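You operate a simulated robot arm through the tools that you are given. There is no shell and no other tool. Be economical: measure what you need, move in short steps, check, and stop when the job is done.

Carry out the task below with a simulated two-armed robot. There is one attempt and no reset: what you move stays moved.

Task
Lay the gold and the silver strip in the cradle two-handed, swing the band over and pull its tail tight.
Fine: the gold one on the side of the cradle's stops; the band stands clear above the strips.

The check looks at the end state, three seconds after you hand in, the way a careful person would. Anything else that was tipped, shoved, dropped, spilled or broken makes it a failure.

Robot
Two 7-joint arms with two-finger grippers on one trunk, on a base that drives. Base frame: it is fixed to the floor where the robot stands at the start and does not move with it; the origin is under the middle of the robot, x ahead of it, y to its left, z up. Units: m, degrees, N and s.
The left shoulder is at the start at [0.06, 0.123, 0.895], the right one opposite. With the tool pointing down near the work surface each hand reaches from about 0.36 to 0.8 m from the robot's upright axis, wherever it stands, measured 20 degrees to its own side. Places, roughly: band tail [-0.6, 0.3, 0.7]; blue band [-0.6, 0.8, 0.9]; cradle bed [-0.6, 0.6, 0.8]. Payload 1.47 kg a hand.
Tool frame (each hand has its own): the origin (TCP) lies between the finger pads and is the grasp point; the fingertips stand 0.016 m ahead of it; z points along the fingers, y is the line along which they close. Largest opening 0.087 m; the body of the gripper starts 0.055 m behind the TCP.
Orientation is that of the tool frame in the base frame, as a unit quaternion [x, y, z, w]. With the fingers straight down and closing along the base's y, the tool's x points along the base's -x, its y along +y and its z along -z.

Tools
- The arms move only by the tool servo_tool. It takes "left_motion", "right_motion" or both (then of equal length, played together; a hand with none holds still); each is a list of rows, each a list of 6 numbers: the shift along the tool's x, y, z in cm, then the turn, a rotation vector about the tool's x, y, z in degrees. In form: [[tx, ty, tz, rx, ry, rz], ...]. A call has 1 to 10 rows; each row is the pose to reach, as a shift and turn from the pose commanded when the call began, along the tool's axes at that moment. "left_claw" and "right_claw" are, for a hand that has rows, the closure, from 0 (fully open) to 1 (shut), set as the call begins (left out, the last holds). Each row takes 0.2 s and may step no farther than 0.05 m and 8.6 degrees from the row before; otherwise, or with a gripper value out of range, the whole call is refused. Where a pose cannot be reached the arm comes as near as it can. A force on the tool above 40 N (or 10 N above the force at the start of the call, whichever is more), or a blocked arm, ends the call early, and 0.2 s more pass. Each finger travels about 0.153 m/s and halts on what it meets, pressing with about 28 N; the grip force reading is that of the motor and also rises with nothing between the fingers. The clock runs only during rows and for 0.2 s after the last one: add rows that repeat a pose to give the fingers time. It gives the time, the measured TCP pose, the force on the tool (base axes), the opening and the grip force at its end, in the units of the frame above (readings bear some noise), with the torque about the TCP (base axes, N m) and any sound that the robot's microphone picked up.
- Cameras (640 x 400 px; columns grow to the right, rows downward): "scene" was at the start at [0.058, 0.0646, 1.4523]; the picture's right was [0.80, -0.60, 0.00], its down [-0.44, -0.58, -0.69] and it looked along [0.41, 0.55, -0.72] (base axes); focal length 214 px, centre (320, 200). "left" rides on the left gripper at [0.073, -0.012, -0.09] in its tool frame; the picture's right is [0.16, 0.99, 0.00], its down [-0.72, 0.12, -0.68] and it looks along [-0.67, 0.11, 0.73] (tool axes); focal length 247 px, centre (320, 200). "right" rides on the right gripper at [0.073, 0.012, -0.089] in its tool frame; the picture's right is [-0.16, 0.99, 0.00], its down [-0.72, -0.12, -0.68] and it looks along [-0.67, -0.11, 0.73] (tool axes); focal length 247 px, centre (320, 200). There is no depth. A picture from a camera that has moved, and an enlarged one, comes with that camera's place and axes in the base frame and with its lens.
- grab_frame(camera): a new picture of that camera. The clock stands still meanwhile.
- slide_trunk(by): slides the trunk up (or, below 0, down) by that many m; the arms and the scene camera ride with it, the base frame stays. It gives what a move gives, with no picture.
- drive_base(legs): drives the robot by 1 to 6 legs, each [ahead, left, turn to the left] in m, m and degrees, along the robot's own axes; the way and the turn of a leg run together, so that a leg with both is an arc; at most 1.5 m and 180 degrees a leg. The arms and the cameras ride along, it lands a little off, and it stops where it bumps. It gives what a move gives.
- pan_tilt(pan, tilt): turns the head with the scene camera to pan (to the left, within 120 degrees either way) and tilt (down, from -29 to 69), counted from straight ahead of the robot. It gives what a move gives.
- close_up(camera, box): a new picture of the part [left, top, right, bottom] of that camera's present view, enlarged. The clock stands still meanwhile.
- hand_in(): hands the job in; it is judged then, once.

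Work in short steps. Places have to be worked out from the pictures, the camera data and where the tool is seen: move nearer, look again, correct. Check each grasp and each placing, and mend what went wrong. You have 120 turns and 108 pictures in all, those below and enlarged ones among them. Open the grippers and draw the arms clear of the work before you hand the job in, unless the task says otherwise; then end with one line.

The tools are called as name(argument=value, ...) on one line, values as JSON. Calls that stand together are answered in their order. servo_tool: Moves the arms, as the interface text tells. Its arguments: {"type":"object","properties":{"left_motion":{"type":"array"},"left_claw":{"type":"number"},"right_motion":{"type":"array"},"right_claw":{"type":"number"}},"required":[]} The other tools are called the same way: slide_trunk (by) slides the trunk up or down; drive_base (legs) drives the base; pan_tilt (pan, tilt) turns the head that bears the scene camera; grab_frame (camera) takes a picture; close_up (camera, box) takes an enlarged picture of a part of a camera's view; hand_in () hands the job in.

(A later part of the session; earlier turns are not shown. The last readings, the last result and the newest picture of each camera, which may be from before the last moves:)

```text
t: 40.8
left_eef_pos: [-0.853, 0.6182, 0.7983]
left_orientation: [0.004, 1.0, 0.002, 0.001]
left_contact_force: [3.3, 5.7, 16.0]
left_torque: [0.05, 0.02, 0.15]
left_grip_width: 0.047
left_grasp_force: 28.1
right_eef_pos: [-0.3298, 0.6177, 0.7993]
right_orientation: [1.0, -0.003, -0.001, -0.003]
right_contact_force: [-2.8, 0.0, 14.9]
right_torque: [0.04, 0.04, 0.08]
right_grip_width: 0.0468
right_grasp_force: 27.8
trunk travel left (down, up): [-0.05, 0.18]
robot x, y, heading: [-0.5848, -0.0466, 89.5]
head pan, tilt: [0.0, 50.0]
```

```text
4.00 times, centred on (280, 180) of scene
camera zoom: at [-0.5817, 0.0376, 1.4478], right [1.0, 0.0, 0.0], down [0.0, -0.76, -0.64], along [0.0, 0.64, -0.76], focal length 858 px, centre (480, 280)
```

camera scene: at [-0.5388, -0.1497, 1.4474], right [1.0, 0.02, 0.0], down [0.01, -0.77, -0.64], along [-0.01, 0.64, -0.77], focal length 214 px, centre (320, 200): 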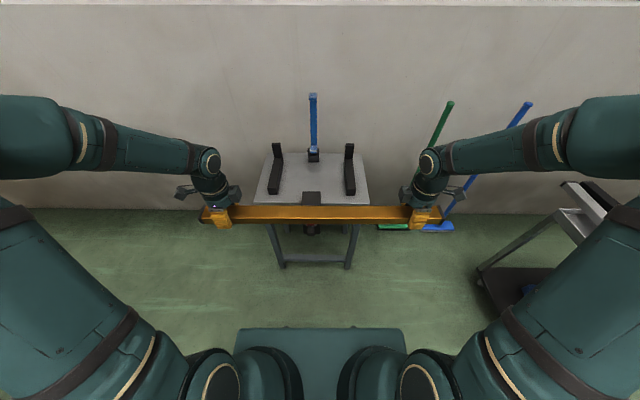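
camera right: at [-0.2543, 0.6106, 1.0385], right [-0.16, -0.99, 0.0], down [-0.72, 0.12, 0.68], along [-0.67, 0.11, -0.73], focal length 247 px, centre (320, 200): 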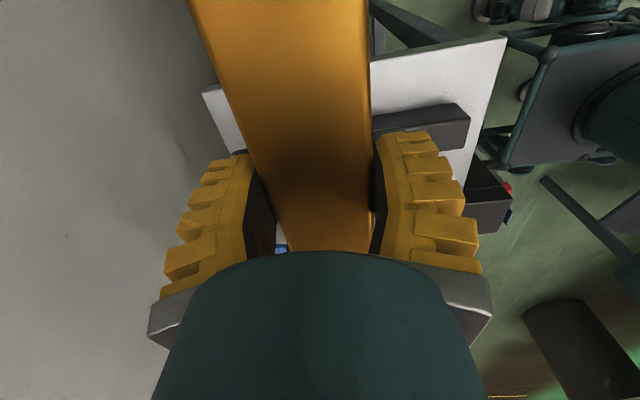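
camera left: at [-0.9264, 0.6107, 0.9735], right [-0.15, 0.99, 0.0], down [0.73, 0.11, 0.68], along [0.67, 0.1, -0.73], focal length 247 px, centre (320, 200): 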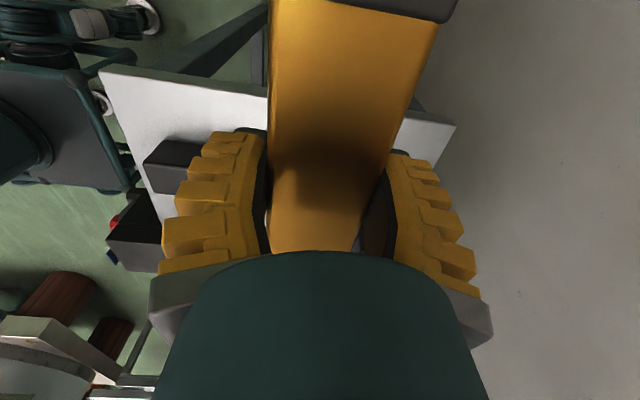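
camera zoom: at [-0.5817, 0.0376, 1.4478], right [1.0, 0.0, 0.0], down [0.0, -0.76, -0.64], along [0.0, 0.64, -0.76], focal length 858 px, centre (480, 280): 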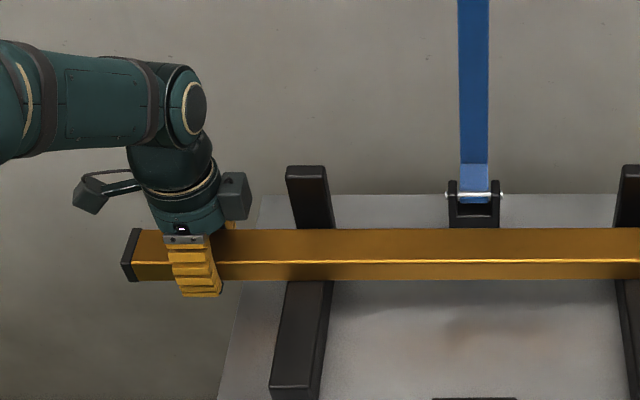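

Contact ~15 N on both hands: the gold strip rests on the bars. I open both hands and rise.

servo_tool(left_motion=[[0, 0, 0, 0, 0, 0], [0, 0, 0, 0, 0, 0], [0, 0, 0, 0, 0, 0], [0, 0, -3, 0, 0, 0], [0, 0, -7, 0, 0, 0], [0, 0, -11, 0, 0, 0], [0, 0, -15, 0, 0, 0]], right_motion=[[0, 0, 0, 0, 0, 0], [0, 0, 0, 0, 0, 0], [0, 0, 0, 0, 0, 0], [0, 0, -3, 0, 0, 0], [0, 0, -7, 0, 0, 0], [0, 0, -11, 0, 0, 0], [0, 0, -15, 0, 0, 0]], left_claw=0, right_claw=0)

close_up(camera="scene", box=[200, 80, 440, 230])

```text
t: 42.4
left_eef_pos: [-0.8541, 0.6181, 0.9458]
left_orientation: [0.004, 1.0, 0.0, 0.0]
left_contact_force: [-0.1, -0.6, 0.1]
left_torque: [0.02, -0.01, 0.01]
left_grip_width: 0.0874
left_grasp_force: 0.1
right_eef_pos: [-0.3292, 0.6166, 0.9472]
right_orientation: [1.0, -0.002, 0.0, -0.001]
right_contact_force: [0.3, 0.6, 0.1]
right_torque: [0.04, -0.02, -0.01]
right_grip_width: 0.087
right_grasp_force: 0.1
trunk travel left (down, up): [-0.05, 0.18]
robot x, y, heading: [-0.5849, -0.0468, 89.6]
head pan, tilt: [0.0, 50.0]
```

```text
2.67 times, centred on (320, 155) of scene
camera zoom: at [-0.5817, 0.0387, 1.4476], right [1.0, 0.0, 0.0], down [0.0, -0.77, -0.64], along [0.0, 0.64, -0.77], focal length 572 px, centre (320, 320)
```

zoom: 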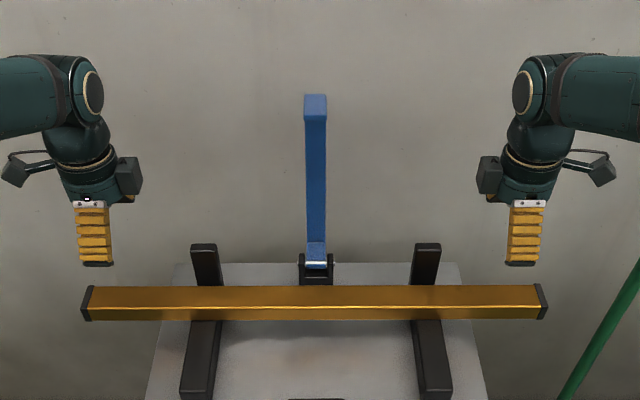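

Gold lies neatly by the stops. I retract the arms and drive back to the cart for the silver strip.

servo_tool(left_motion=[[0, -4, 0, 0, 0, 0], [0, -8, 0, 0, 0, 0], [0, -12, 0, 0, 0, 0], [0, -16, 0, 0, 0, 0], [0, -18, -2, 0, 0, 0]], right_motion=[[0, 4, 0, 0, 0, 0], [0, 8, 0, 0, 0, 0], [0, 12, 0, 0, 0, 0], [0, 16, 0, 0, 0, 0], [0, 18, -2, 0, 0, 0]])

drive_base(legs=[[-0.2, 0, 0], [0, 0, -45], [0, 0, -44.6], [0.395, 0.444, 0], [0.14, 0, 0]])

grab_frame(camera="scene")

grab_frame(camera="left")

grab_frame(camera="right")

```text
t: 43.6
left_eef_pos: [-0.8578, 0.4356, 0.9674]
left_orientation: [0.003, 1.0, -0.001, 0.0]
left_contact_force: [-0.2, -0.6, 0.4]
left_torque: [0.05, 0.03, -0.01]
left_grip_width: 0.087
left_grasp_force: 0.0
right_eef_pos: [-0.3285, 0.4343, 0.9683]
right_orientation: [1.0, -0.003, 0.0, 0.0]
right_contact_force: [-0.1, 0.4, 0.4]
right_torque: [0.02, 0.02, 0.01]
right_grip_width: 0.0869
right_grasp_force: 0.0
trunk travel left (down, up): [-0.05, 0.18]
robot x, y, heading: [-0.5837, -0.0497, 89.7]
head pan, tilt: [0.0, 50.0]
```

```text
t: 54.2
left_eef_pos: [0.4303, 0.4931, 0.9655]
left_orientation: [0.704, 0.711, 0.0, 0.0]
left_contact_force: [0.2, 0.0, -0.2]
left_torque: [-0.02, 0.04, 0.04]
left_grip_width: 0.0872
left_grasp_force: 0.0
right_eef_pos: [0.4366, -0.035, 0.9671]
right_orientation: [0.711, -0.703, -0.001, 0.001]
right_contact_force: [0.5, -0.2, 0.0]
right_torque: [-0.02, 0.0, 0.02]
right_grip_width: 0.087
right_grasp_force: 0.0
trunk travel left (down, up): [-0.05, 0.18]
robot x, y, heading: [-0.0512, 0.2108, 0.7]
head pan, tilt: [0.0, 50.0]
```

```text
72 pictures are left
camera scene: at [0.0366, 0.2117, 1.4473], right [0.01, -1.0, 0.0], down [-0.77, -0.01, -0.64], along [0.64, 0.01, -0.77], focal length 214 px, centre (320, 200)
```

scene: 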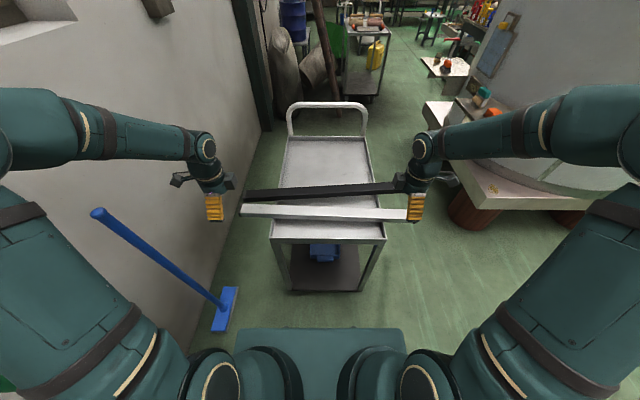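

```text
71 pictures are left
camera left: at [0.4178, 0.566, 1.0546], right [0.99, 0.17, 0.0], down [0.12, -0.72, 0.68], along [0.11, -0.67, -0.73], focal length 247 px, centre (320, 200)
```

left: 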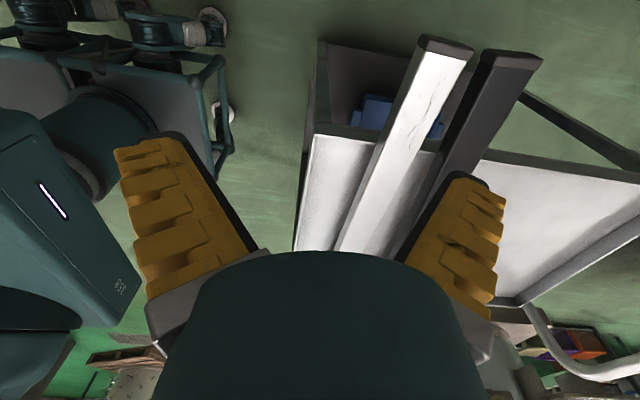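

```text
70 pictures are left
camera right: at [0.4263, -0.1077, 1.0562], right [-0.99, 0.15, 0.0], down [0.11, 0.72, 0.68], along [0.1, 0.67, -0.73], focal length 247 px, centre (320, 200)
```

right: 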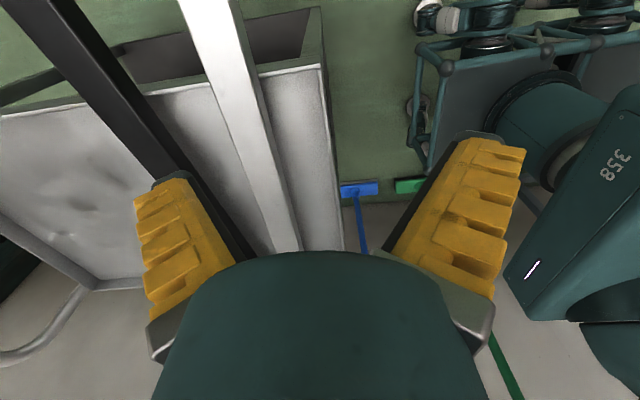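

The silver and black strips are close at the left end; I zoom there to measure the gap.

close_up(camera="left", box=[320, 20, 560, 170])

close_up(camera="scene", box=[220, 160, 440, 260])

```text
2.67 times, centred on (440, 95) of left
camera zoom: at [0.4178, 0.566, 1.0546], right [0.99, 0.17, 0.0], down [0.12, -0.72, 0.68], along [0.11, -0.67, -0.73], focal length 659 px, centre (0, 480)
```

zoom: 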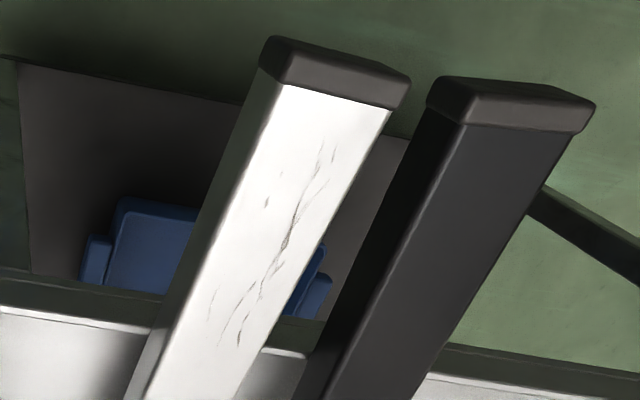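

```text
2.91 times, centred on (330, 210) of scene
camera zoom: at [0.0366, 0.2117, 1.4473], right [0.01, -1.0, 0.0], down [-0.77, -0.01, -0.64], along [0.64, 0.01, -0.77], focal length 624 px, centre (291, 171)
```

zoom: 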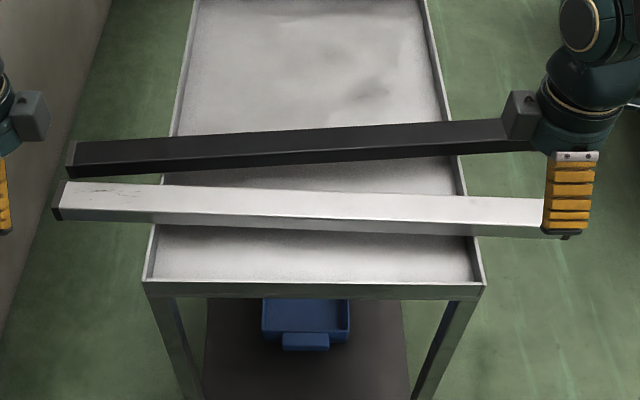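

Gap to the black strip is ≈3 cm at the end, more further in. I use a partly open grip (~65 mm) and move above the silver strip at y≈0.445 and -0.075.

servo_tool(left_motion=[[-1.23, 3.03, 1, 0, 0, 0.7], [-2.45, 6.07, 3, 0, 0, 1.4], [-3.7, 9.1, 6, 0, 0, 2.1], [-4.91, 12.13, 9.5, 0, 0, 2.9], [-4.91, 12.13, 12.5, 0, 0, 2.9], [-4.91, 12.13, 12.5, 0, 0, 2.9]], right_motion=[[1.02, -2.3, 1, 0, 0, 0.7], [2.05, -4.6, 3, 0, 0, 1.5], [3.1, -6.8, 6, 0, 0, 2.2], [4.1, -9.1, 9.5, 0, 0, 3.0], [4.1, -9.1, 12.5, 0, 0, 3.0], [4.1, -9.1, 12.5, 0, 0, 3.0]], left_claw=0.25, right_claw=0.25)

grab_frame(camera="left")

grab_frame(camera="right")

close_up(camera="scene", box=[220, 160, 440, 260])

```text
t: 55.6
left_eef_pos: [0.553, 0.4448, 0.8407]
left_orientation: [0.721, 0.693, 0.001, 0.0]
left_contact_force: [0.5, -1.5, 0.5]
left_torque: [0.01, 0.0, -0.03]
left_grip_width: 0.069
left_grasp_force: 2.6
right_eef_pos: [0.5294, -0.0737, 0.8415]
right_orientation: [-0.692, 0.722, 0.0, -0.001]
right_contact_force: [0.3, -1.2, 0.4]
right_torque: [0.02, 0.01, -0.02]
right_grip_width: 0.0695
right_grasp_force: 2.8
trunk travel left (down, up): [-0.05, 0.18]
robot x, y, heading: [-0.0508, 0.2062, 0.5]
head pan, tilt: [0.0, 50.0]
```

```text
67 pictures are left
camera left: at [0.5441, 0.5174, 0.9298], right [0.99, 0.12, 0.0], down [0.09, -0.73, 0.68], along [0.08, -0.68, -0.73], focal length 247 px, centre (320, 200)
```

left: 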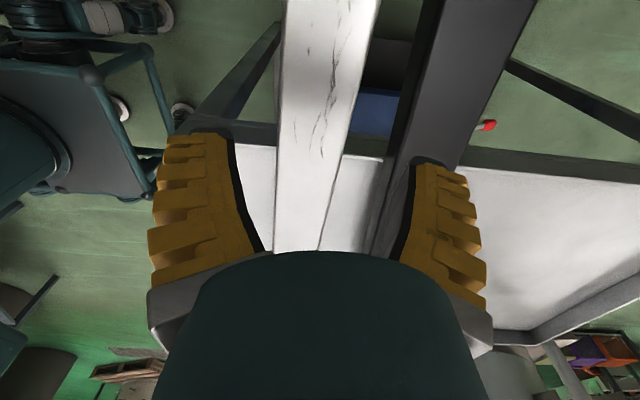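

```text
66 pictures are left
camera right: at [0.5145, -0.1457, 0.9309], right [-0.98, 0.2, 0.0], down [0.15, 0.72, 0.68], along [0.14, 0.67, -0.73], focal length 247 px, centre (320, 200)
```

right: 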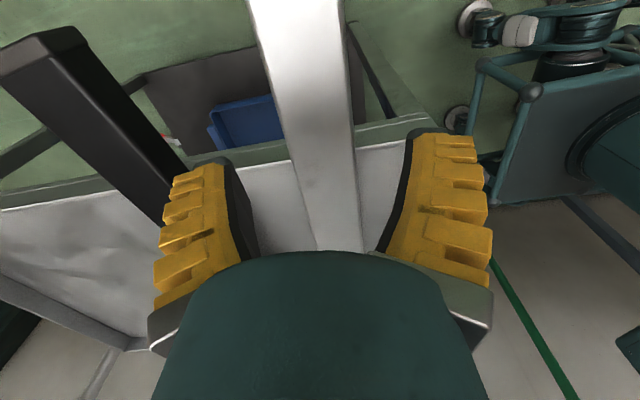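

```text
2.91 times, centred on (330, 210) of scene
camera zoom: at [0.0351, 0.2116, 1.4475], right [0.01, -1.0, 0.0], down [-0.77, -0.01, -0.64], along [0.64, 0.01, -0.77], focal length 624 px, centre (291, 171)
```

zoom: 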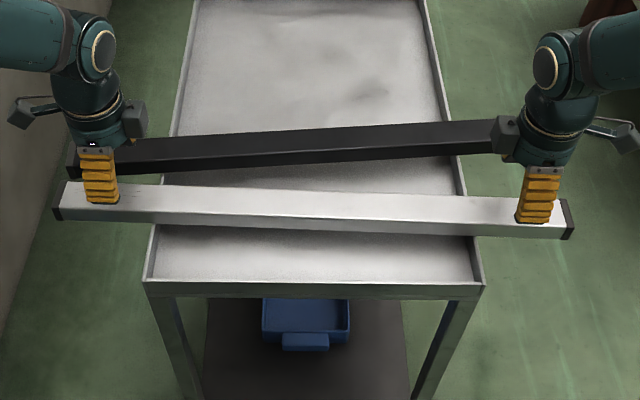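

Left hand needs ~4 mm towards -x; right is centred. Black is clear of the finger. I descend to TCP z≈0.769.

servo_tool(left_motion=[[0, -0.4, 0, 0, 0, 0], [0, -0.4, 2.5, 0, 0, 0], [0, -0.4, 5, 0, 0, 0], [0, -0.4, 7.1, 0, 0, 0], [0, -0.4, 7.1, 0, 0, 0]], right_motion=[[0, 0, 0, 0, 0, 0], [0, 0, 2.5, 0, 0, 0], [0, 0, 5, 0, 0, 0], [0, 0, 7.2, 0, 0, 0], [0, 0, 7.2, 0, 0, 0]])

grab_frame(camera="left")

close_up(camera="scene", box=[220, 160, 440, 260])

```text
t: 56.8
left_eef_pos: [0.5489, 0.4453, 0.7703]
left_orientation: [0.721, 0.693, 0.001, 0.001]
left_contact_force: [-1.7, 0.8, 13.3]
left_torque: [0.12, -0.93, 0.13]
left_grip_width: 0.0745
left_grasp_force: 9.4
right_eef_pos: [0.5255, -0.0744, 0.7699]
right_orientation: [-0.692, 0.722, -0.001, 0.0]
right_contact_force: [0.0, 0.1, -0.5]
right_torque: [0.02, 0.03, 0.01]
right_grip_width: 0.0694
right_grasp_force: 3.8
trunk travel left (down, up): [-0.05, 0.18]
robot x, y, heading: [-0.0522, 0.2084, 0.7]
head pan, tilt: [0.0, 50.0]
```

```text
64 pictures are left
camera left: at [0.539, 0.5185, 0.8588], right [0.99, 0.12, 0.0], down [0.09, -0.73, 0.68], along [0.08, -0.68, -0.73], focal length 247 px, centre (320, 200)
```

left: 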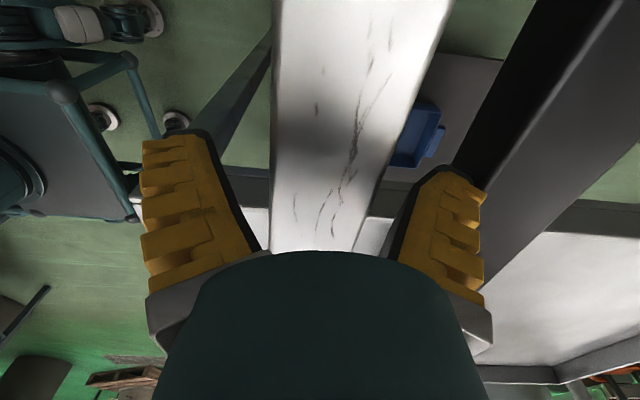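

```text
2.91 times, centred on (330, 210) of scene
camera zoom: at [0.0338, 0.2113, 1.4477], right [0.01, -1.0, 0.0], down [-0.77, -0.01, -0.64], along [0.64, 0.01, -0.77], focal length 624 px, centre (291, 171)
```

zoom: 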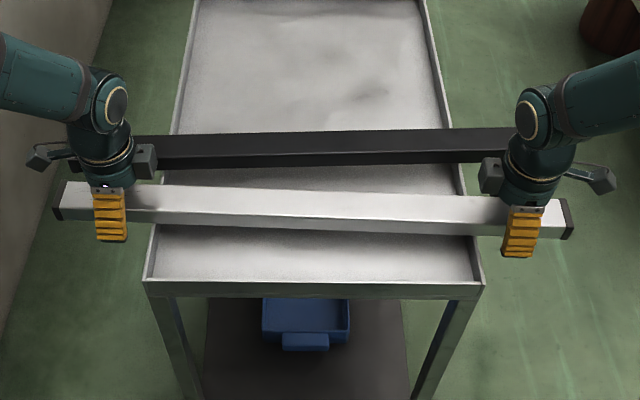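

The left hand reads 13 N upward with a torque that puts the contact at +7 cm in x: the back of the finger touched the black strip's edge. I rise at once and look.

servo_tool(left_motion=[[0, 0, -2, 0, 0, 0], [0, 0, -5, 0, 0, 0], [0, 0, -9, 0, 0, 0], [0, 0, -9, 0, 0, 0]], right_motion=[[0, 0, -2, 0, 0, 0], [0, 0, -5, 0, 0, 0], [0, 0, -9, 0, 0, 0], [0, 0, -9, 0, 0, 0]])

grab_frame(camera="left")

close_up(camera="scene", box=[220, 160, 440, 260])

```text
t: 57.8
left_eef_pos: [0.5472, 0.4442, 0.861]
left_orientation: [0.721, 0.693, 0.0, -0.001]
left_contact_force: [0.6, 0.4, -1.2]
left_torque: [-0.04, 0.02, 0.05]
left_grip_width: 0.0695
left_grasp_force: 3.2
right_eef_pos: [0.5273, -0.0743, 0.8603]
right_orientation: [-0.692, 0.722, 0.001, 0.0]
right_contact_force: [0.6, 0.0, 0.4]
right_torque: [-0.01, -0.03, -0.01]
right_grip_width: 0.069
right_grasp_force: 3.0
trunk travel left (down, up): [-0.05, 0.18]
robot x, y, heading: [-0.0481, 0.2103, 0.8]
head pan, tilt: [0.0, 50.0]
```

```text
62 pictures are left
camera left: at [0.5386, 0.518, 0.9505], right [0.99, 0.12, 0.0], down [0.09, -0.73, 0.68], along [0.08, -0.68, -0.73], focal length 247 px, centre (320, 200)
```

left: 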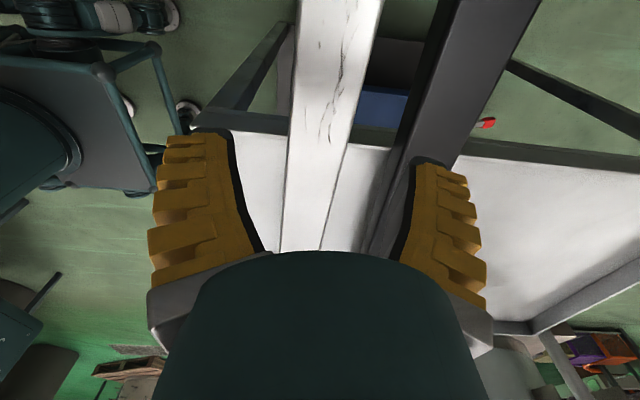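

```text
2.91 times, centred on (330, 210) of scene
camera zoom: at [0.036, 0.2117, 1.4473], right [0.01, -1.0, 0.0], down [-0.77, -0.01, -0.64], along [0.64, 0.01, -0.77], focal length 624 px, centre (291, 171)
```

zoom: 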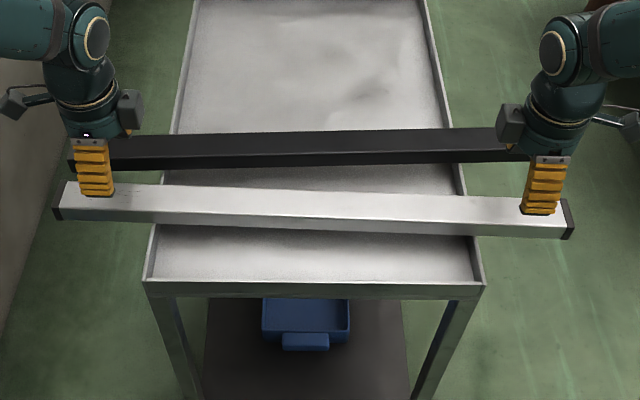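

The black strip turned only ~1.5°. I narrow both grippers to ~55 mm here and check the opening and centring before descending again.

servo_tool(left_motion=[[0, 0, 0, 0, 0, 0], [0, 0, 3, 0, 0, 0], [0, 0, 5, 0, 0, 0], [0, 0, 5, 0, 0, 0]], right_motion=[[0, 0, 0, 0, 0, 0], [0, 0, 3, 0, 0, 0], [0, 0, 5, 0, 0, 0], [0, 0, 5, 0, 0, 0]], left_claw=0.42, right_claw=0.42)

grab_frame(camera="left")

grab_frame(camera="right")

```text
t: 58.8
left_eef_pos: [0.5462, 0.447, 0.812]
left_orientation: [0.721, 0.693, 0.0, 0.001]
left_contact_force: [1.9, 0.4, -0.1]
left_torque: [-0.03, -0.01, -0.01]
left_grip_width: 0.0561
left_grasp_force: 3.7
right_eef_pos: [0.5287, -0.0766, 0.8119]
right_orientation: [-0.692, 0.722, 0.0, 0.0]
right_contact_force: [0.0, 0.6, -0.3]
right_torque: [-0.03, -0.03, 0.01]
right_grip_width: 0.0556
right_grasp_force: 4.0
trunk travel left (down, up): [-0.05, 0.18]
robot x, y, heading: [-0.0485, 0.2083, 0.7]
head pan, tilt: [0.0, 50.0]
```

```text
60 pictures are left
camera left: at [0.5382, 0.519, 0.9002], right [0.99, 0.12, 0.0], down [0.09, -0.73, 0.68], along [0.08, -0.68, -0.73], focal length 247 px, centre (320, 200)
```

left: 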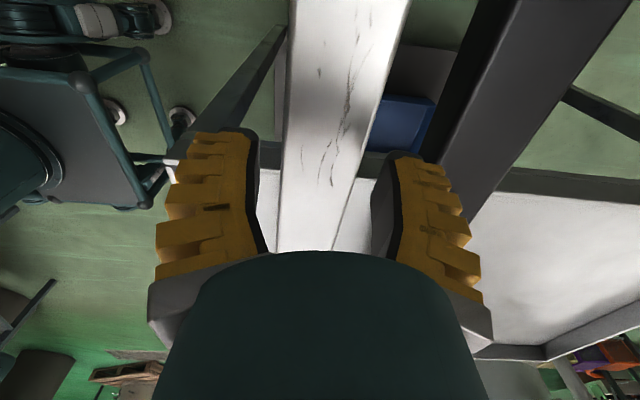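

```text
59 pictures are left
camera right: at [0.5149, -0.1473, 0.901], right [-0.98, 0.2, 0.0], down [0.15, 0.72, 0.68], along [0.13, 0.67, -0.73], focal length 247 px, centre (320, 200)
```

right: 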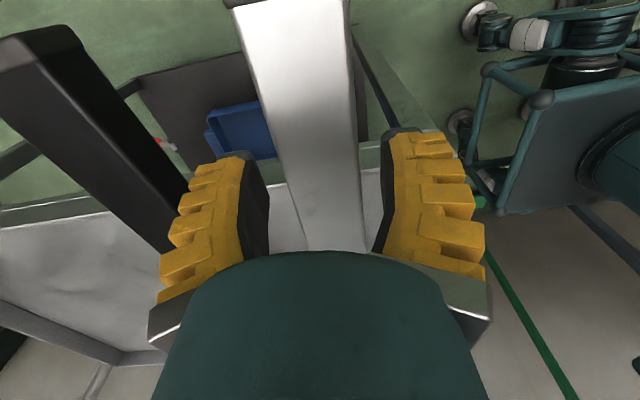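

Opening is 56 mm; finger backs now clear black by ≈1.5 cm. Small centring tweaks (2 mm) and descend.

servo_tool(left_motion=[[0, 0.2, 0, 0, 0, 0], [0, 0.2, 1.5, 0, 0, 0], [0, 0.2, 3, 0, 0, 0], [0, 0.2, 4.3, 0, 0, 0], [0, 0.2, 4.3, 0, 0, 0]], right_motion=[[0, -0.25, 0, 0, 0, 0], [0, -0.25, 1.5, 0, 0, 0], [0, -0.25, 3, 0, 0, 0], [0, -0.25, 4.3, 0, 0, 0], [0, -0.25, 4.3, 0, 0, 0]])

grab_frame(camera="left")

```text
t: 60.0
left_eef_pos: [0.5492, 0.4473, 0.7686]
left_orientation: [0.721, 0.693, 0.0, 0.0]
left_contact_force: [-0.5, -0.7, 0.2]
left_torque: [-0.02, -0.01, 0.03]
left_grip_width: 0.0559
left_grasp_force: 3.6
right_eef_pos: [0.5298, -0.0756, 0.7668]
right_orientation: [-0.693, 0.721, -0.001, 0.0]
right_contact_force: [0.8, -0.9, 0.2]
right_torque: [0.01, 0.01, -0.01]
right_grip_width: 0.0557
right_grasp_force: 3.5
trunk travel left (down, up): [-0.05, 0.18]
robot x, y, heading: [-0.0537, 0.2083, 0.7]
head pan, tilt: [0.0, 50.0]
```

```text
58 pictures are left
camera left: at [0.5404, 0.5196, 0.8569], right [0.99, 0.12, 0.0], down [0.09, -0.73, 0.68], along [0.08, -0.68, -0.73], focal length 247 px, centre (320, 200)
```

left: 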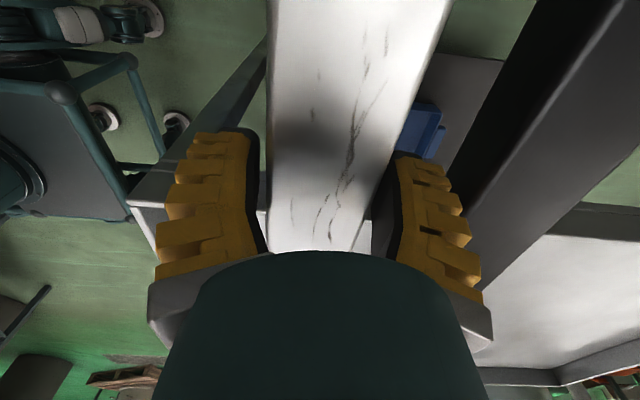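

No contact forces; both hands straddle the silver strip. Close, then lift gently.

servo_tool(left_motion=[[0, 0, 0, 0, 0, 0], [0, 0, 0, 0, 0, 0], [0, 0, 0, 0, 0, 0], [0, 0, -0.5, 0, 0, 0], [0, 0, -1.5, 0, 0, 0], [0, 0, -3, 0, 0, 0], [0, 0, -5, 0, 0, 0]], right_motion=[[0, 0, 0, 0, 0, 0], [0, 0, 0, 0, 0, 0], [0, 0, 0, 0, 0, 0], [0, 0, -0.5, 0, 0, 0], [0, 0, -1.5, 0, 0, 0], [0, 0, -3, 0, 0, 0], [0, 0, -5, 0, 0, 0]], left_claw=1, right_claw=1)

close_up(camera="scene", box=[220, 160, 440, 260])

```text
t: 61.6
left_eef_pos: [0.5484, 0.4475, 0.8181]
left_orientation: [0.721, 0.693, 0.0, -0.001]
left_contact_force: [0.5, 5.9, -1.3]
left_torque: [-0.31, -0.04, -0.04]
left_grip_width: 0.0458
left_grasp_force: 28.4
right_eef_pos: [0.5294, -0.0751, 0.8191]
right_orientation: [-0.692, 0.721, 0.0, 0.001]
right_contact_force: [0.7, -5.3, -3.6]
right_torque: [-0.3, 0.05, -0.11]
right_grip_width: 0.0456
right_grasp_force: 27.9
trunk travel left (down, up): [-0.05, 0.18]
robot x, y, heading: [-0.0558, 0.2096, 0.8]
head pan, tilt: [0.0, 50.0]
```

```text
2.91 times, centred on (330, 210) of scene
camera zoom: at [0.0349, 0.2117, 1.4475], right [0.01, -1.0, 0.0], down [-0.77, -0.01, -0.64], along [0.64, 0.01, -0.77], focal length 624 px, centre (291, 171)
```

zoom: 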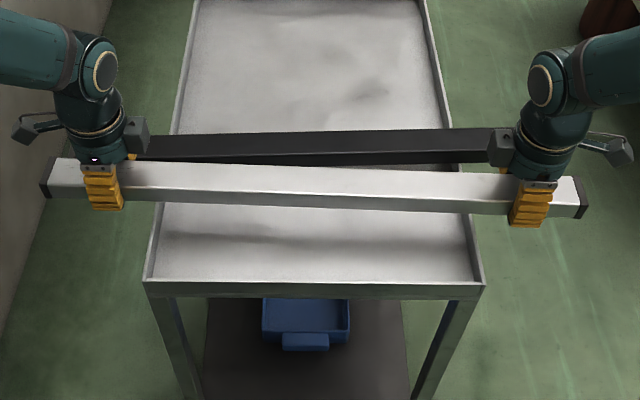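

Silver is lifted and level. I raise it further, draw it in and square it to the robot.

servo_tool(left_motion=[[0, 0, -3, 0, 0, 0], [0, 0, -6, 0, 0, 0], [-0.06, -1.5, -9, 0, 0, -0.36], [-0.12, -3, -12, 0, 0, -0.72], [-0.24, -6, -14, 0, 0, -1.45], [-0.36, -9, -15, 0, 0, -2.2], [-0.48, -12, -15, 0, 0, -2.9], [-0.48, -12, -15, 0, 0, -2.9]], right_motion=[[0, 0, -3, 0, 0, 0], [0, 0, -6, 0, 0, 0], [0.05, 1.18, -9, 0, 0, -0.36], [0.1, 2.35, -12, 0, 0, -0.72], [0.19, 4.7, -14, 0, 0, -1.45], [0.29, 7.05, -15, 0, 0, -2.2], [0.38, 9.4, -15, 0, 0, -2.9], [0.38, 9.4, -15, 0, 0, -2.9]])

close_up(camera="scene", box=[200, 120, 440, 270])

```text
t: 63.4
left_eef_pos: [0.4294, 0.4469, 0.9661]
left_orientation: [0.703, 0.711, 0.0, -0.001]
left_contact_force: [-1.1, 7.4, -3.1]
left_torque: [0.36, 0.06, 0.03]
left_grip_width: 0.0457
left_grasp_force: 28.0
right_eef_pos: [0.4359, -0.0764, 0.9649]
right_orientation: [0.71, -0.704, 0.0, 0.001]
right_contact_force: [0.2, -7.9, -0.6]
right_torque: [0.22, -0.01, 0.08]
right_grip_width: 0.0456
right_grasp_force: 28.0
trunk travel left (down, up): [-0.05, 0.18]
robot x, y, heading: [-0.0473, 0.2108, 0.7]
head pan, tilt: [0.0, 50.0]
```

```text
2.67 times, centred on (320, 195) of scene
camera zoom: at [0.0363, 0.2117, 1.4473], right [0.01, -1.0, 0.0], down [-0.77, -0.01, -0.64], along [0.64, 0.01, -0.77], focal length 572 px, centre (320, 213)
```

zoom: 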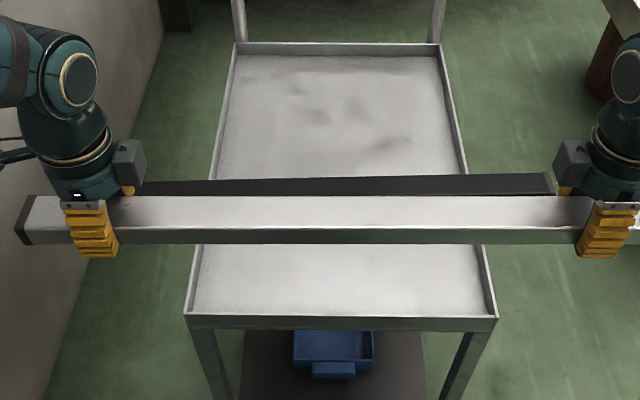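

Now the drive back to the bench with the same route.

drive_base(legs=[[-0.14, 0, 0], [-0.4, -0.45, 0], [0, 0, 45], [0, 0, 44]])

grab_frame(camera="scene")

```text
t: 73.0
left_eef_pos: [-0.8133, 0.2282, 0.9662]
left_orientation: [0.005, 1.0, 0.0, 0.0]
left_contact_force: [5.5, 0.8, -3.3]
left_torque: [-0.01, -0.02, 0.1]
left_grip_width: 0.0457
left_grasp_force: 28.0
right_eef_pos: [-0.2917, 0.2257, 0.9657]
right_orientation: [1.0, -0.003, 0.0, 0.0]
right_contact_force: [-6.1, 1.2, -1.5]
right_torque: [-0.01, -0.04, 0.12]
right_grip_width: 0.0459
right_grasp_force: 28.1
trunk travel left (down, up): [-0.05, 0.18]
robot x, y, heading: [-0.5831, -0.2554, 89.6]
head pan, tilt: [0.0, 50.0]
```

```text
55 pictures are left
camera scene: at [-0.5856, -0.1693, 1.4474], right [1.0, -0.01, 0.0], down [0.0, -0.77, -0.64], along [0.0, 0.64, -0.77], focal length 214 px, centre (320, 200)
```

scene: 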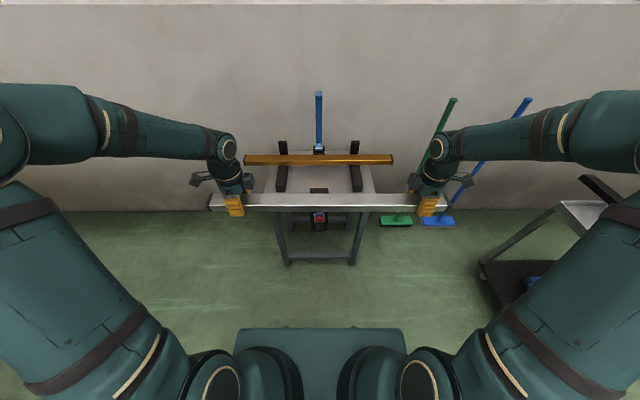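

Strip centre ≈-0.564; cradle centre ≈-0.585. Drive forward 0.2 and 0.02 left.

drive_base(legs=[[0.2, 0.02, 0]])

close_up(camera="scene", box=[200, 60, 440, 210])

```text
t: 74.6
left_eef_pos: [-0.8312, 0.4295, 0.9647]
left_orientation: [0.007, 1.0, -0.001, -0.001]
left_contact_force: [0.5, 1.0, -2.6]
left_torque: [-0.01, -0.03, 0.05]
left_grip_width: 0.0458
left_grasp_force: 27.6
right_eef_pos: [-0.3081, 0.4242, 0.965]
right_orientation: [1.0, -0.006, 0.0, 0.002]
right_contact_force: [0.1, 0.8, -1.8]
right_torque: [-0.01, 0.01, 0.05]
right_grip_width: 0.046
right_grasp_force: 27.5
trunk travel left (down, up): [-0.05, 0.18]
robot x, y, heading: [-0.6032, -0.057, 89.4]
head pan, tilt: [0.0, 50.0]
```

```text
2.67 times, centred on (320, 135) of scene
camera zoom: at [-0.6036, 0.0317, 1.4473], right [1.0, -0.01, 0.0], down [-0.01, -0.77, -0.64], along [0.01, 0.64, -0.77], focal length 572 px, centre (320, 373)
```

zoom: 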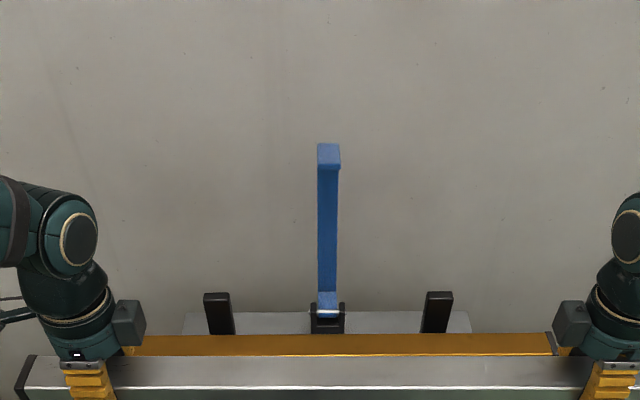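

I extend to y≈0.527 for the silver (finger backs need ~62 mm from its centre, so it stays clear of gold), squaring by 0.6°.

servo_tool(left_motion=[[0.18, 3.25, 0, 0, 0, -0.2], [0.36, 6.5, 0, 0, 0, -0.4], [0.54, 9.75, 0, 0, 0, -0.58], [0.54, 9.75, 4, 0, 0, -0.58], [0.54, 9.75, 7, 0, 0, -0.58], [0.54, 9.75, 7, 0, 0, -0.58]], right_motion=[[-0.17, -3.43, 0, 0, 0, -0.2], [-0.35, -6.85, 0, 0, 0, -0.4], [-0.52, -10.28, 0, 0, 0, -0.58], [-0.52, -10.28, 4, 0, 0, -0.58], [-0.52, -10.28, 7, 0, 0, -0.58], [-0.52, -10.28, 7, 0, 0, -0.58]])

close_up(camera="scene", box=[200, 90, 440, 240])

grab_frame(camera="left")

```text
t: 76.0
left_eef_pos: [-0.8362, 0.5248, 0.895]
left_orientation: [0.001, 1.0, -0.001, -0.001]
left_contact_force: [1.0, -1.9, -2.3]
left_torque: [0.06, 0.09, -0.33]
left_grip_width: 0.0455
left_grasp_force: 28.5
right_eef_pos: [-0.3159, 0.5261, 0.8965]
right_orientation: [1.0, 0.0, 0.0, 0.0]
right_contact_force: [-1.1, 1.2, -1.7]
right_torque: [-0.05, 0.35, -0.31]
right_grip_width: 0.0458
right_grasp_force: 28.1
trunk travel left (down, up): [-0.05, 0.18]
robot x, y, heading: [-0.6023, -0.0583, 89.8]
head pan, tilt: [0.0, 50.0]
```

```text
2.67 times, centred on (320, 165) of scene
camera zoom: at [-0.6036, 0.0299, 1.4475], right [1.0, -0.01, 0.0], down [-0.01, -0.77, -0.64], along [0.01, 0.64, -0.77], focal length 572 px, centre (320, 293)
```

zoom: 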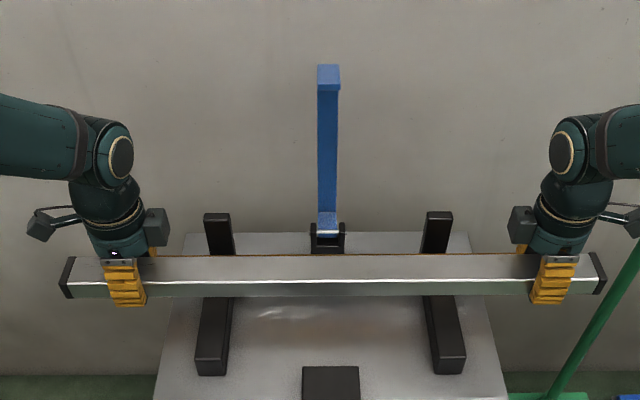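

```text
52 pictures are left
camera left: at [-0.9094, 0.5136, 0.9846], right [-0.16, 0.99, 0.0], down [0.72, 0.12, 0.68], along [0.67, 0.11, -0.73], focal length 247 px, centre (320, 200)
```

left: 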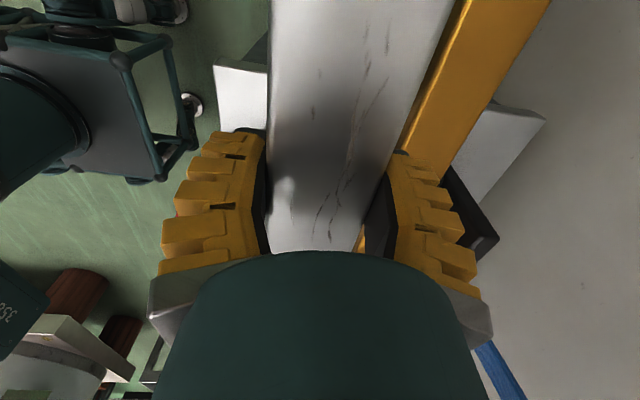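

Clearances look fine (gold's front edge ≈0.60). Lower to just above the bed, then slowly to contact.

servo_tool(left_motion=[[0, 0, 3, 0, 0, 0], [0, 0, 6, 0, 0, 0], [0, 0, 8, 0, 0, 0], [0, 0, 8.5, 0, 0, 0], [0, 0, 9, 0, 0, 0], [0, 0, 9.4, 0, 0, 0], [0, 0, 9.8, 0, 0, 0], [0, 0, 9.8, 0, 0, 0]], right_motion=[[0, 0, 3, 0, 0, 0], [0, 0, 6, 0, 0, 0], [0, 0, 8, 0, 0, 0], [0, 0, 8.5, 0, 0, 0], [0, 0, 9, 0, 0, 0], [0, 0, 9.4, 0, 0, 0], [0, 0, 9.9, 0, 0, 0], [0, 0, 9.9, 0, 0, 0]])

close_up(camera="scene", box=[200, 90, 440, 240])

```text
t: 77.8
left_eef_pos: [-0.8352, 0.5265, 0.8006]
left_orientation: [0.001, 1.0, 0.001, 0.0]
left_contact_force: [1.4, 3.9, 15.9]
left_torque: [0.01, -0.01, 0.09]
left_grip_width: 0.0465
left_grasp_force: 27.9
right_eef_pos: [-0.3124, 0.5261, 0.7981]
right_orientation: [1.0, -0.001, 0.0, -0.002]
right_contact_force: [1.5, 4.7, 15.2]
right_torque: [0.07, -0.06, 0.08]
right_grip_width: 0.0467
right_grasp_force: 28.3
trunk travel left (down, up): [-0.05, 0.18]
robot x, y, heading: [-0.6023, -0.0566, 89.4]
head pan, tilt: [0.0, 50.0]
```

```text
2.67 times, centred on (320, 165) of scene
camera zoom: at [-0.6034, 0.0286, 1.4478], right [1.0, -0.01, 0.0], down [-0.01, -0.77, -0.64], along [0.01, 0.64, -0.77], focal length 572 px, centre (320, 293)
```

zoom: 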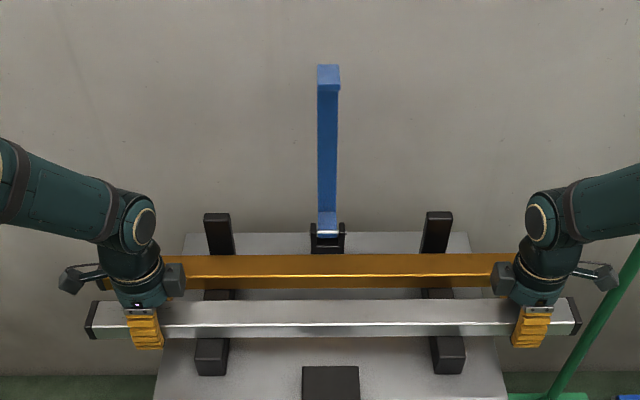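

Both strips rest on the bars, gold unmoved. I open partially (~56 mm) and rise straight up.

servo_tool(left_motion=[[0, 0, 0, 0, 0, 0], [0, 0, 0, 0, 0, 0], [0, 0, -1, 0, 0, 0], [0, 0, -4, 0, 0, 0], [0, 0, -8, 0, 0, 0], [0, 0, -12, 0, 0, 0], [0, 0, -16, 0, 0, 0]], right_motion=[[0, 0, 0, 0, 0, 0], [0, 0, 0, 0, 0, 0], [0, 0, -1, 0, 0, 0], [0, 0, -4, 0, 0, 0], [0, 0, -8, 0, 0, 0], [0, 0, -12, 0, 0, 0], [0, 0, -16, 0, 0, 0]], left_claw=0.42, right_claw=0.42)

close_up(camera="scene", box=[200, 90, 440, 240])

grab_frame(camera="right")

```text
t: 79.4
left_eef_pos: [-0.8343, 0.5245, 0.9602]
left_orientation: [0.0, 1.0, 0.0, 0.001]
left_contact_force: [-0.5, 0.0, -0.6]
left_torque: [0.01, 0.02, 0.0]
left_grip_width: 0.0558
left_grasp_force: 3.8
right_eef_pos: [-0.3126, 0.5292, 0.9568]
right_orientation: [1.0, -0.001, 0.0, 0.0]
right_contact_force: [1.1, 0.1, 0.7]
right_torque: [-0.03, 0.03, -0.02]
right_grip_width: 0.0555
right_grasp_force: 4.5
trunk travel left (down, up): [-0.05, 0.18]
robot x, y, heading: [-0.6027, -0.0593, 89.4]
head pan, tilt: [0.0, 50.0]
```

```text
2.67 times, centred on (320, 165) of scene
camera zoom: at [-0.6036, 0.029, 1.4476], right [1.0, -0.01, 0.0], down [-0.01, -0.77, -0.64], along [0.01, 0.64, -0.77], focal length 572 px, centre (320, 293)
```

zoom: 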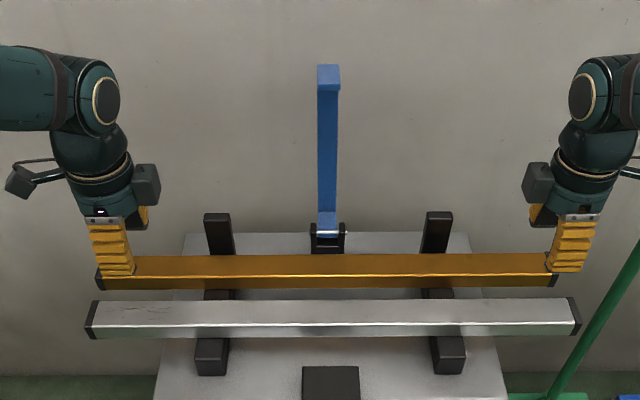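

```text
49 pictures are left
camera right: at [-0.2392, 0.5169, 1.0459], right [-0.16, -0.99, 0.0], down [-0.72, 0.12, 0.68], along [-0.67, 0.11, -0.73], focal length 247 px, centre (320, 200)
```

right: 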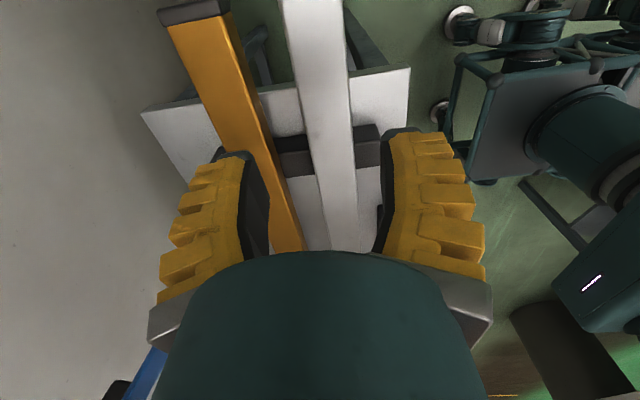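

Both strips are laid. Next the band: pin ≈(y 0.72, z 0.78), main bar upright at y≈0.766 up to z≈1.035, feet toward me. I raise the hands and turn the right one so that it closes along x.

servo_tool(right_motion=[[0, 0, -4, 0, 0, 8.5], [-1, 0, -8, 0, 0, 17], [-2.5, 0, -11, 0, 0, 25.5], [-4, 0, -14, 0, 0, 34], [-5.5, 0, -16, 0, 0, 42.5], [-7, 0, -18, 0, 0, 51], [-8.5, 0, -20, 0, 0, 59.5], [-10, 0, -20, 0, 0, 68], [-12, 0, -20, 0, 0, 76.5], [-13.7, 0, -20, 0, 0, 85]], left_motion=[[0, 0, -2, 0, 0, 0], [0, 0, -4, 0, 0, 0], [0, -2, -6, 0, 0, 0], [0, -4, -8, 0, 0, 0], [0, -6, -8, 0, 0, 0], [0, -8, -8, 0, 0, 0], [0, -10, -8, 0, 0, 0], [0, -12, -8, 0, 0, 0], [0, -14, -8, 0, 0, 0], [0, -16, -8, 0, 0, 0]], right_claw=0)

drive_base(legs=[[0.07, 0, 0]])

grab_frame(camera="scene")

grab_frame(camera="right")

```text
t: 81.6
left_eef_pos: [-0.8378, 0.3665, 1.0401]
left_orientation: [0.001, 1.0, 0.0, -0.001]
left_contact_force: [-0.3, -0.6, 0.0]
left_torque: [0.06, 0.01, -0.01]
left_grip_width: 0.0558
left_grasp_force: 4.3
right_eef_pos: [-0.4496, 0.5253, 1.1585]
right_orientation: [0.736, -0.677, 0.001, 0.0]
right_contact_force: [-0.1, -0.6, -0.3]
right_torque: [-0.01, -0.01, 0.01]
right_grip_width: 0.087
right_grasp_force: 0.1
trunk travel left (down, up): [-0.05, 0.18]
robot x, y, heading: [-0.6056, -0.0573, 89.4]
head pan, tilt: [0.0, 50.0]
```

```text
t: 82.6
left_eef_pos: [-0.8348, 0.4381, 1.0395]
left_orientation: [0.001, 1.0, -0.002, 0.0]
left_contact_force: [0.4, -0.4, -0.3]
left_torque: [-0.01, 0.01, 0.0]
left_grip_width: 0.0557
left_grasp_force: 3.7
right_eef_pos: [-0.4473, 0.5973, 1.1577]
right_orientation: [0.736, -0.677, 0.001, 0.001]
right_contact_force: [0.1, 0.5, -0.8]
right_torque: [-0.01, 0.02, -0.01]
right_grip_width: 0.0869
right_grasp_force: 0.0
trunk travel left (down, up): [-0.05, 0.18]
robot x, y, heading: [-0.6076, 0.0138, 89.4]
head pan, tilt: [0.0, 50.0]
```

```text
48 pictures are left
camera scene: at [-0.6027, 0.1016, 1.4473], right [1.0, -0.01, 0.0], down [-0.01, -0.77, -0.64], along [0.01, 0.64, -0.77], focal length 214 px, centre (320, 200)
```

scene: 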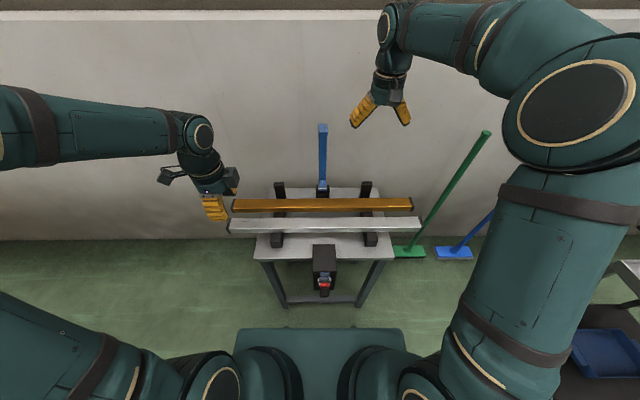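

```text
47 pictures are left
camera right: at [-0.4532, 0.524, 1.2463], right [-1.0, 0.07, 0.0], down [0.05, 0.73, 0.68], along [0.05, 0.68, -0.73], focal length 247 px, centre (320, 200)
```

right: 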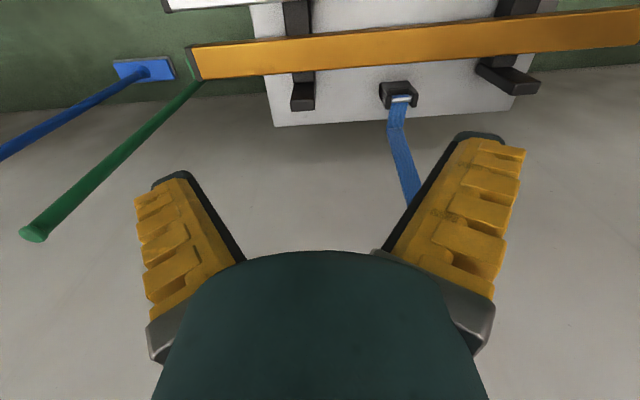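

Let me zoom into the buckle and the hinge to understand the mechanism.

close_up(camera="scene", box=[270, 110, 390, 310])

close_up(camera="scene", box=[290, 230, 360, 310])

```text
2.00 times, centred on (330, 210) of scene
camera zoom: at [-0.6027, 0.1016, 1.4473], right [1.0, -0.01, 0.0], down [-0.01, -0.77, -0.64], along [0.01, 0.64, -0.77], focal length 429 px, centre (300, 180)
```

zoom: 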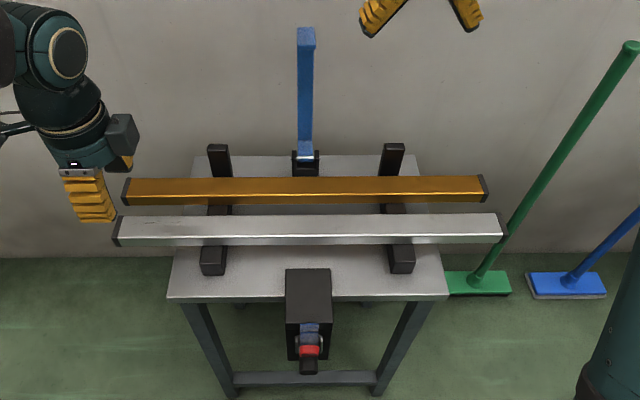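

```text
5.00 times, centred on (325, 270) of scene
camera zoom: at [-0.6027, 0.1016, 1.4473], right [1.0, -0.01, 0.0], down [-0.01, -0.77, -0.64], along [0.01, 0.64, -0.77], focal length 1072 px, centre (295, -150)
```

zoom: 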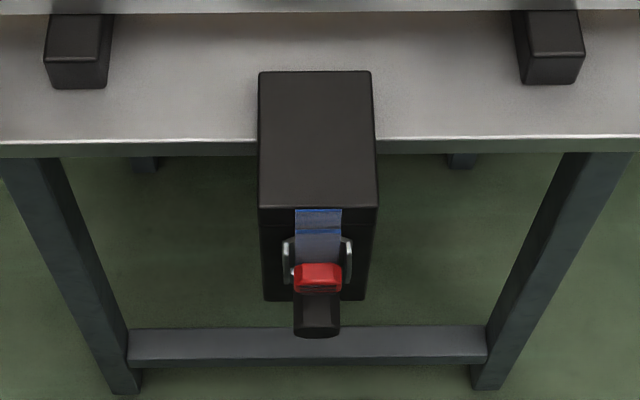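

The right hand moves to above the band's top, y≈0.69, for a closer view; the left hand stays.

servo_tool(right_motion=[[-2.6, 3.3, 0.7, 0, 0, 1.2], [-5.2, 6.6, 1.4, 0, 0, 2.4], [-7.8, 9.9, 2.1, 0, 0, 3.6], [-10.4, 13.2, 2.8, 0, 0, 4.8], [-10.4, 13.2, 2.8, 0, 0, 4.8]])

grab_frame(camera="right")

close_up(camera="scene", box=[270, 70, 390, 190])

```text
t: 83.8
left_eef_pos: [-0.8347, 0.4364, 1.0401]
left_orientation: [0.002, 1.0, 0.0, 0.001]
left_contact_force: [0.4, -1.0, 0.1]
left_torque: [-0.02, 0.01, 0.01]
left_grip_width: 0.0553
left_grasp_force: 3.7
right_eef_pos: [-0.5898, 0.6884, 1.1286]
right_orientation: [-0.707, 0.707, -0.001, -0.001]
right_contact_force: [0.4, -1.1, -0.1]
right_torque: [0.02, 0.0, -0.01]
right_grip_width: 0.0869
right_grasp_force: 0.0
trunk travel left (down, up): [-0.05, 0.18]
robot x, y, heading: [-0.6002, 0.0129, 89.5]
head pan, tilt: [0.0, 50.0]
```

```text
44 pictures are left
camera right: at [-0.6006, 0.6154, 1.2191], right [-0.99, 0.16, 0.0], down [0.12, 0.72, 0.68], along [0.11, 0.67, -0.73], focal length 247 px, centre (320, 200)
```

right: 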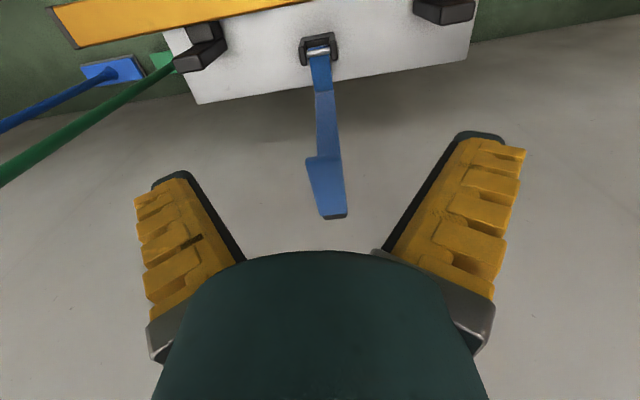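

```text
3.33 times, centred on (330, 130) of scene
camera zoom: at [-0.602, 0.0995, 1.4476], right [1.0, -0.01, 0.0], down [-0.01, -0.77, -0.64], along [0.01, 0.64, -0.77], focal length 715 px, centre (287, 433)
```

zoom: 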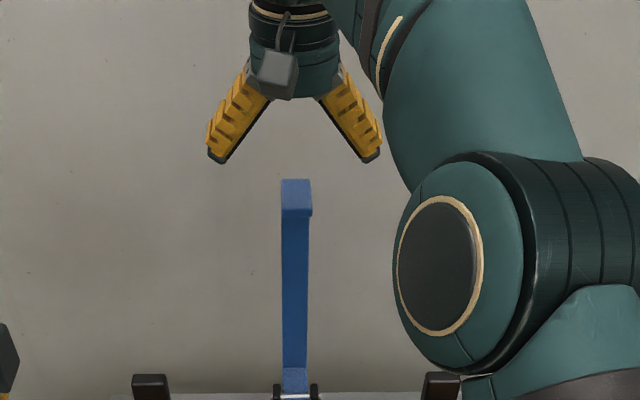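

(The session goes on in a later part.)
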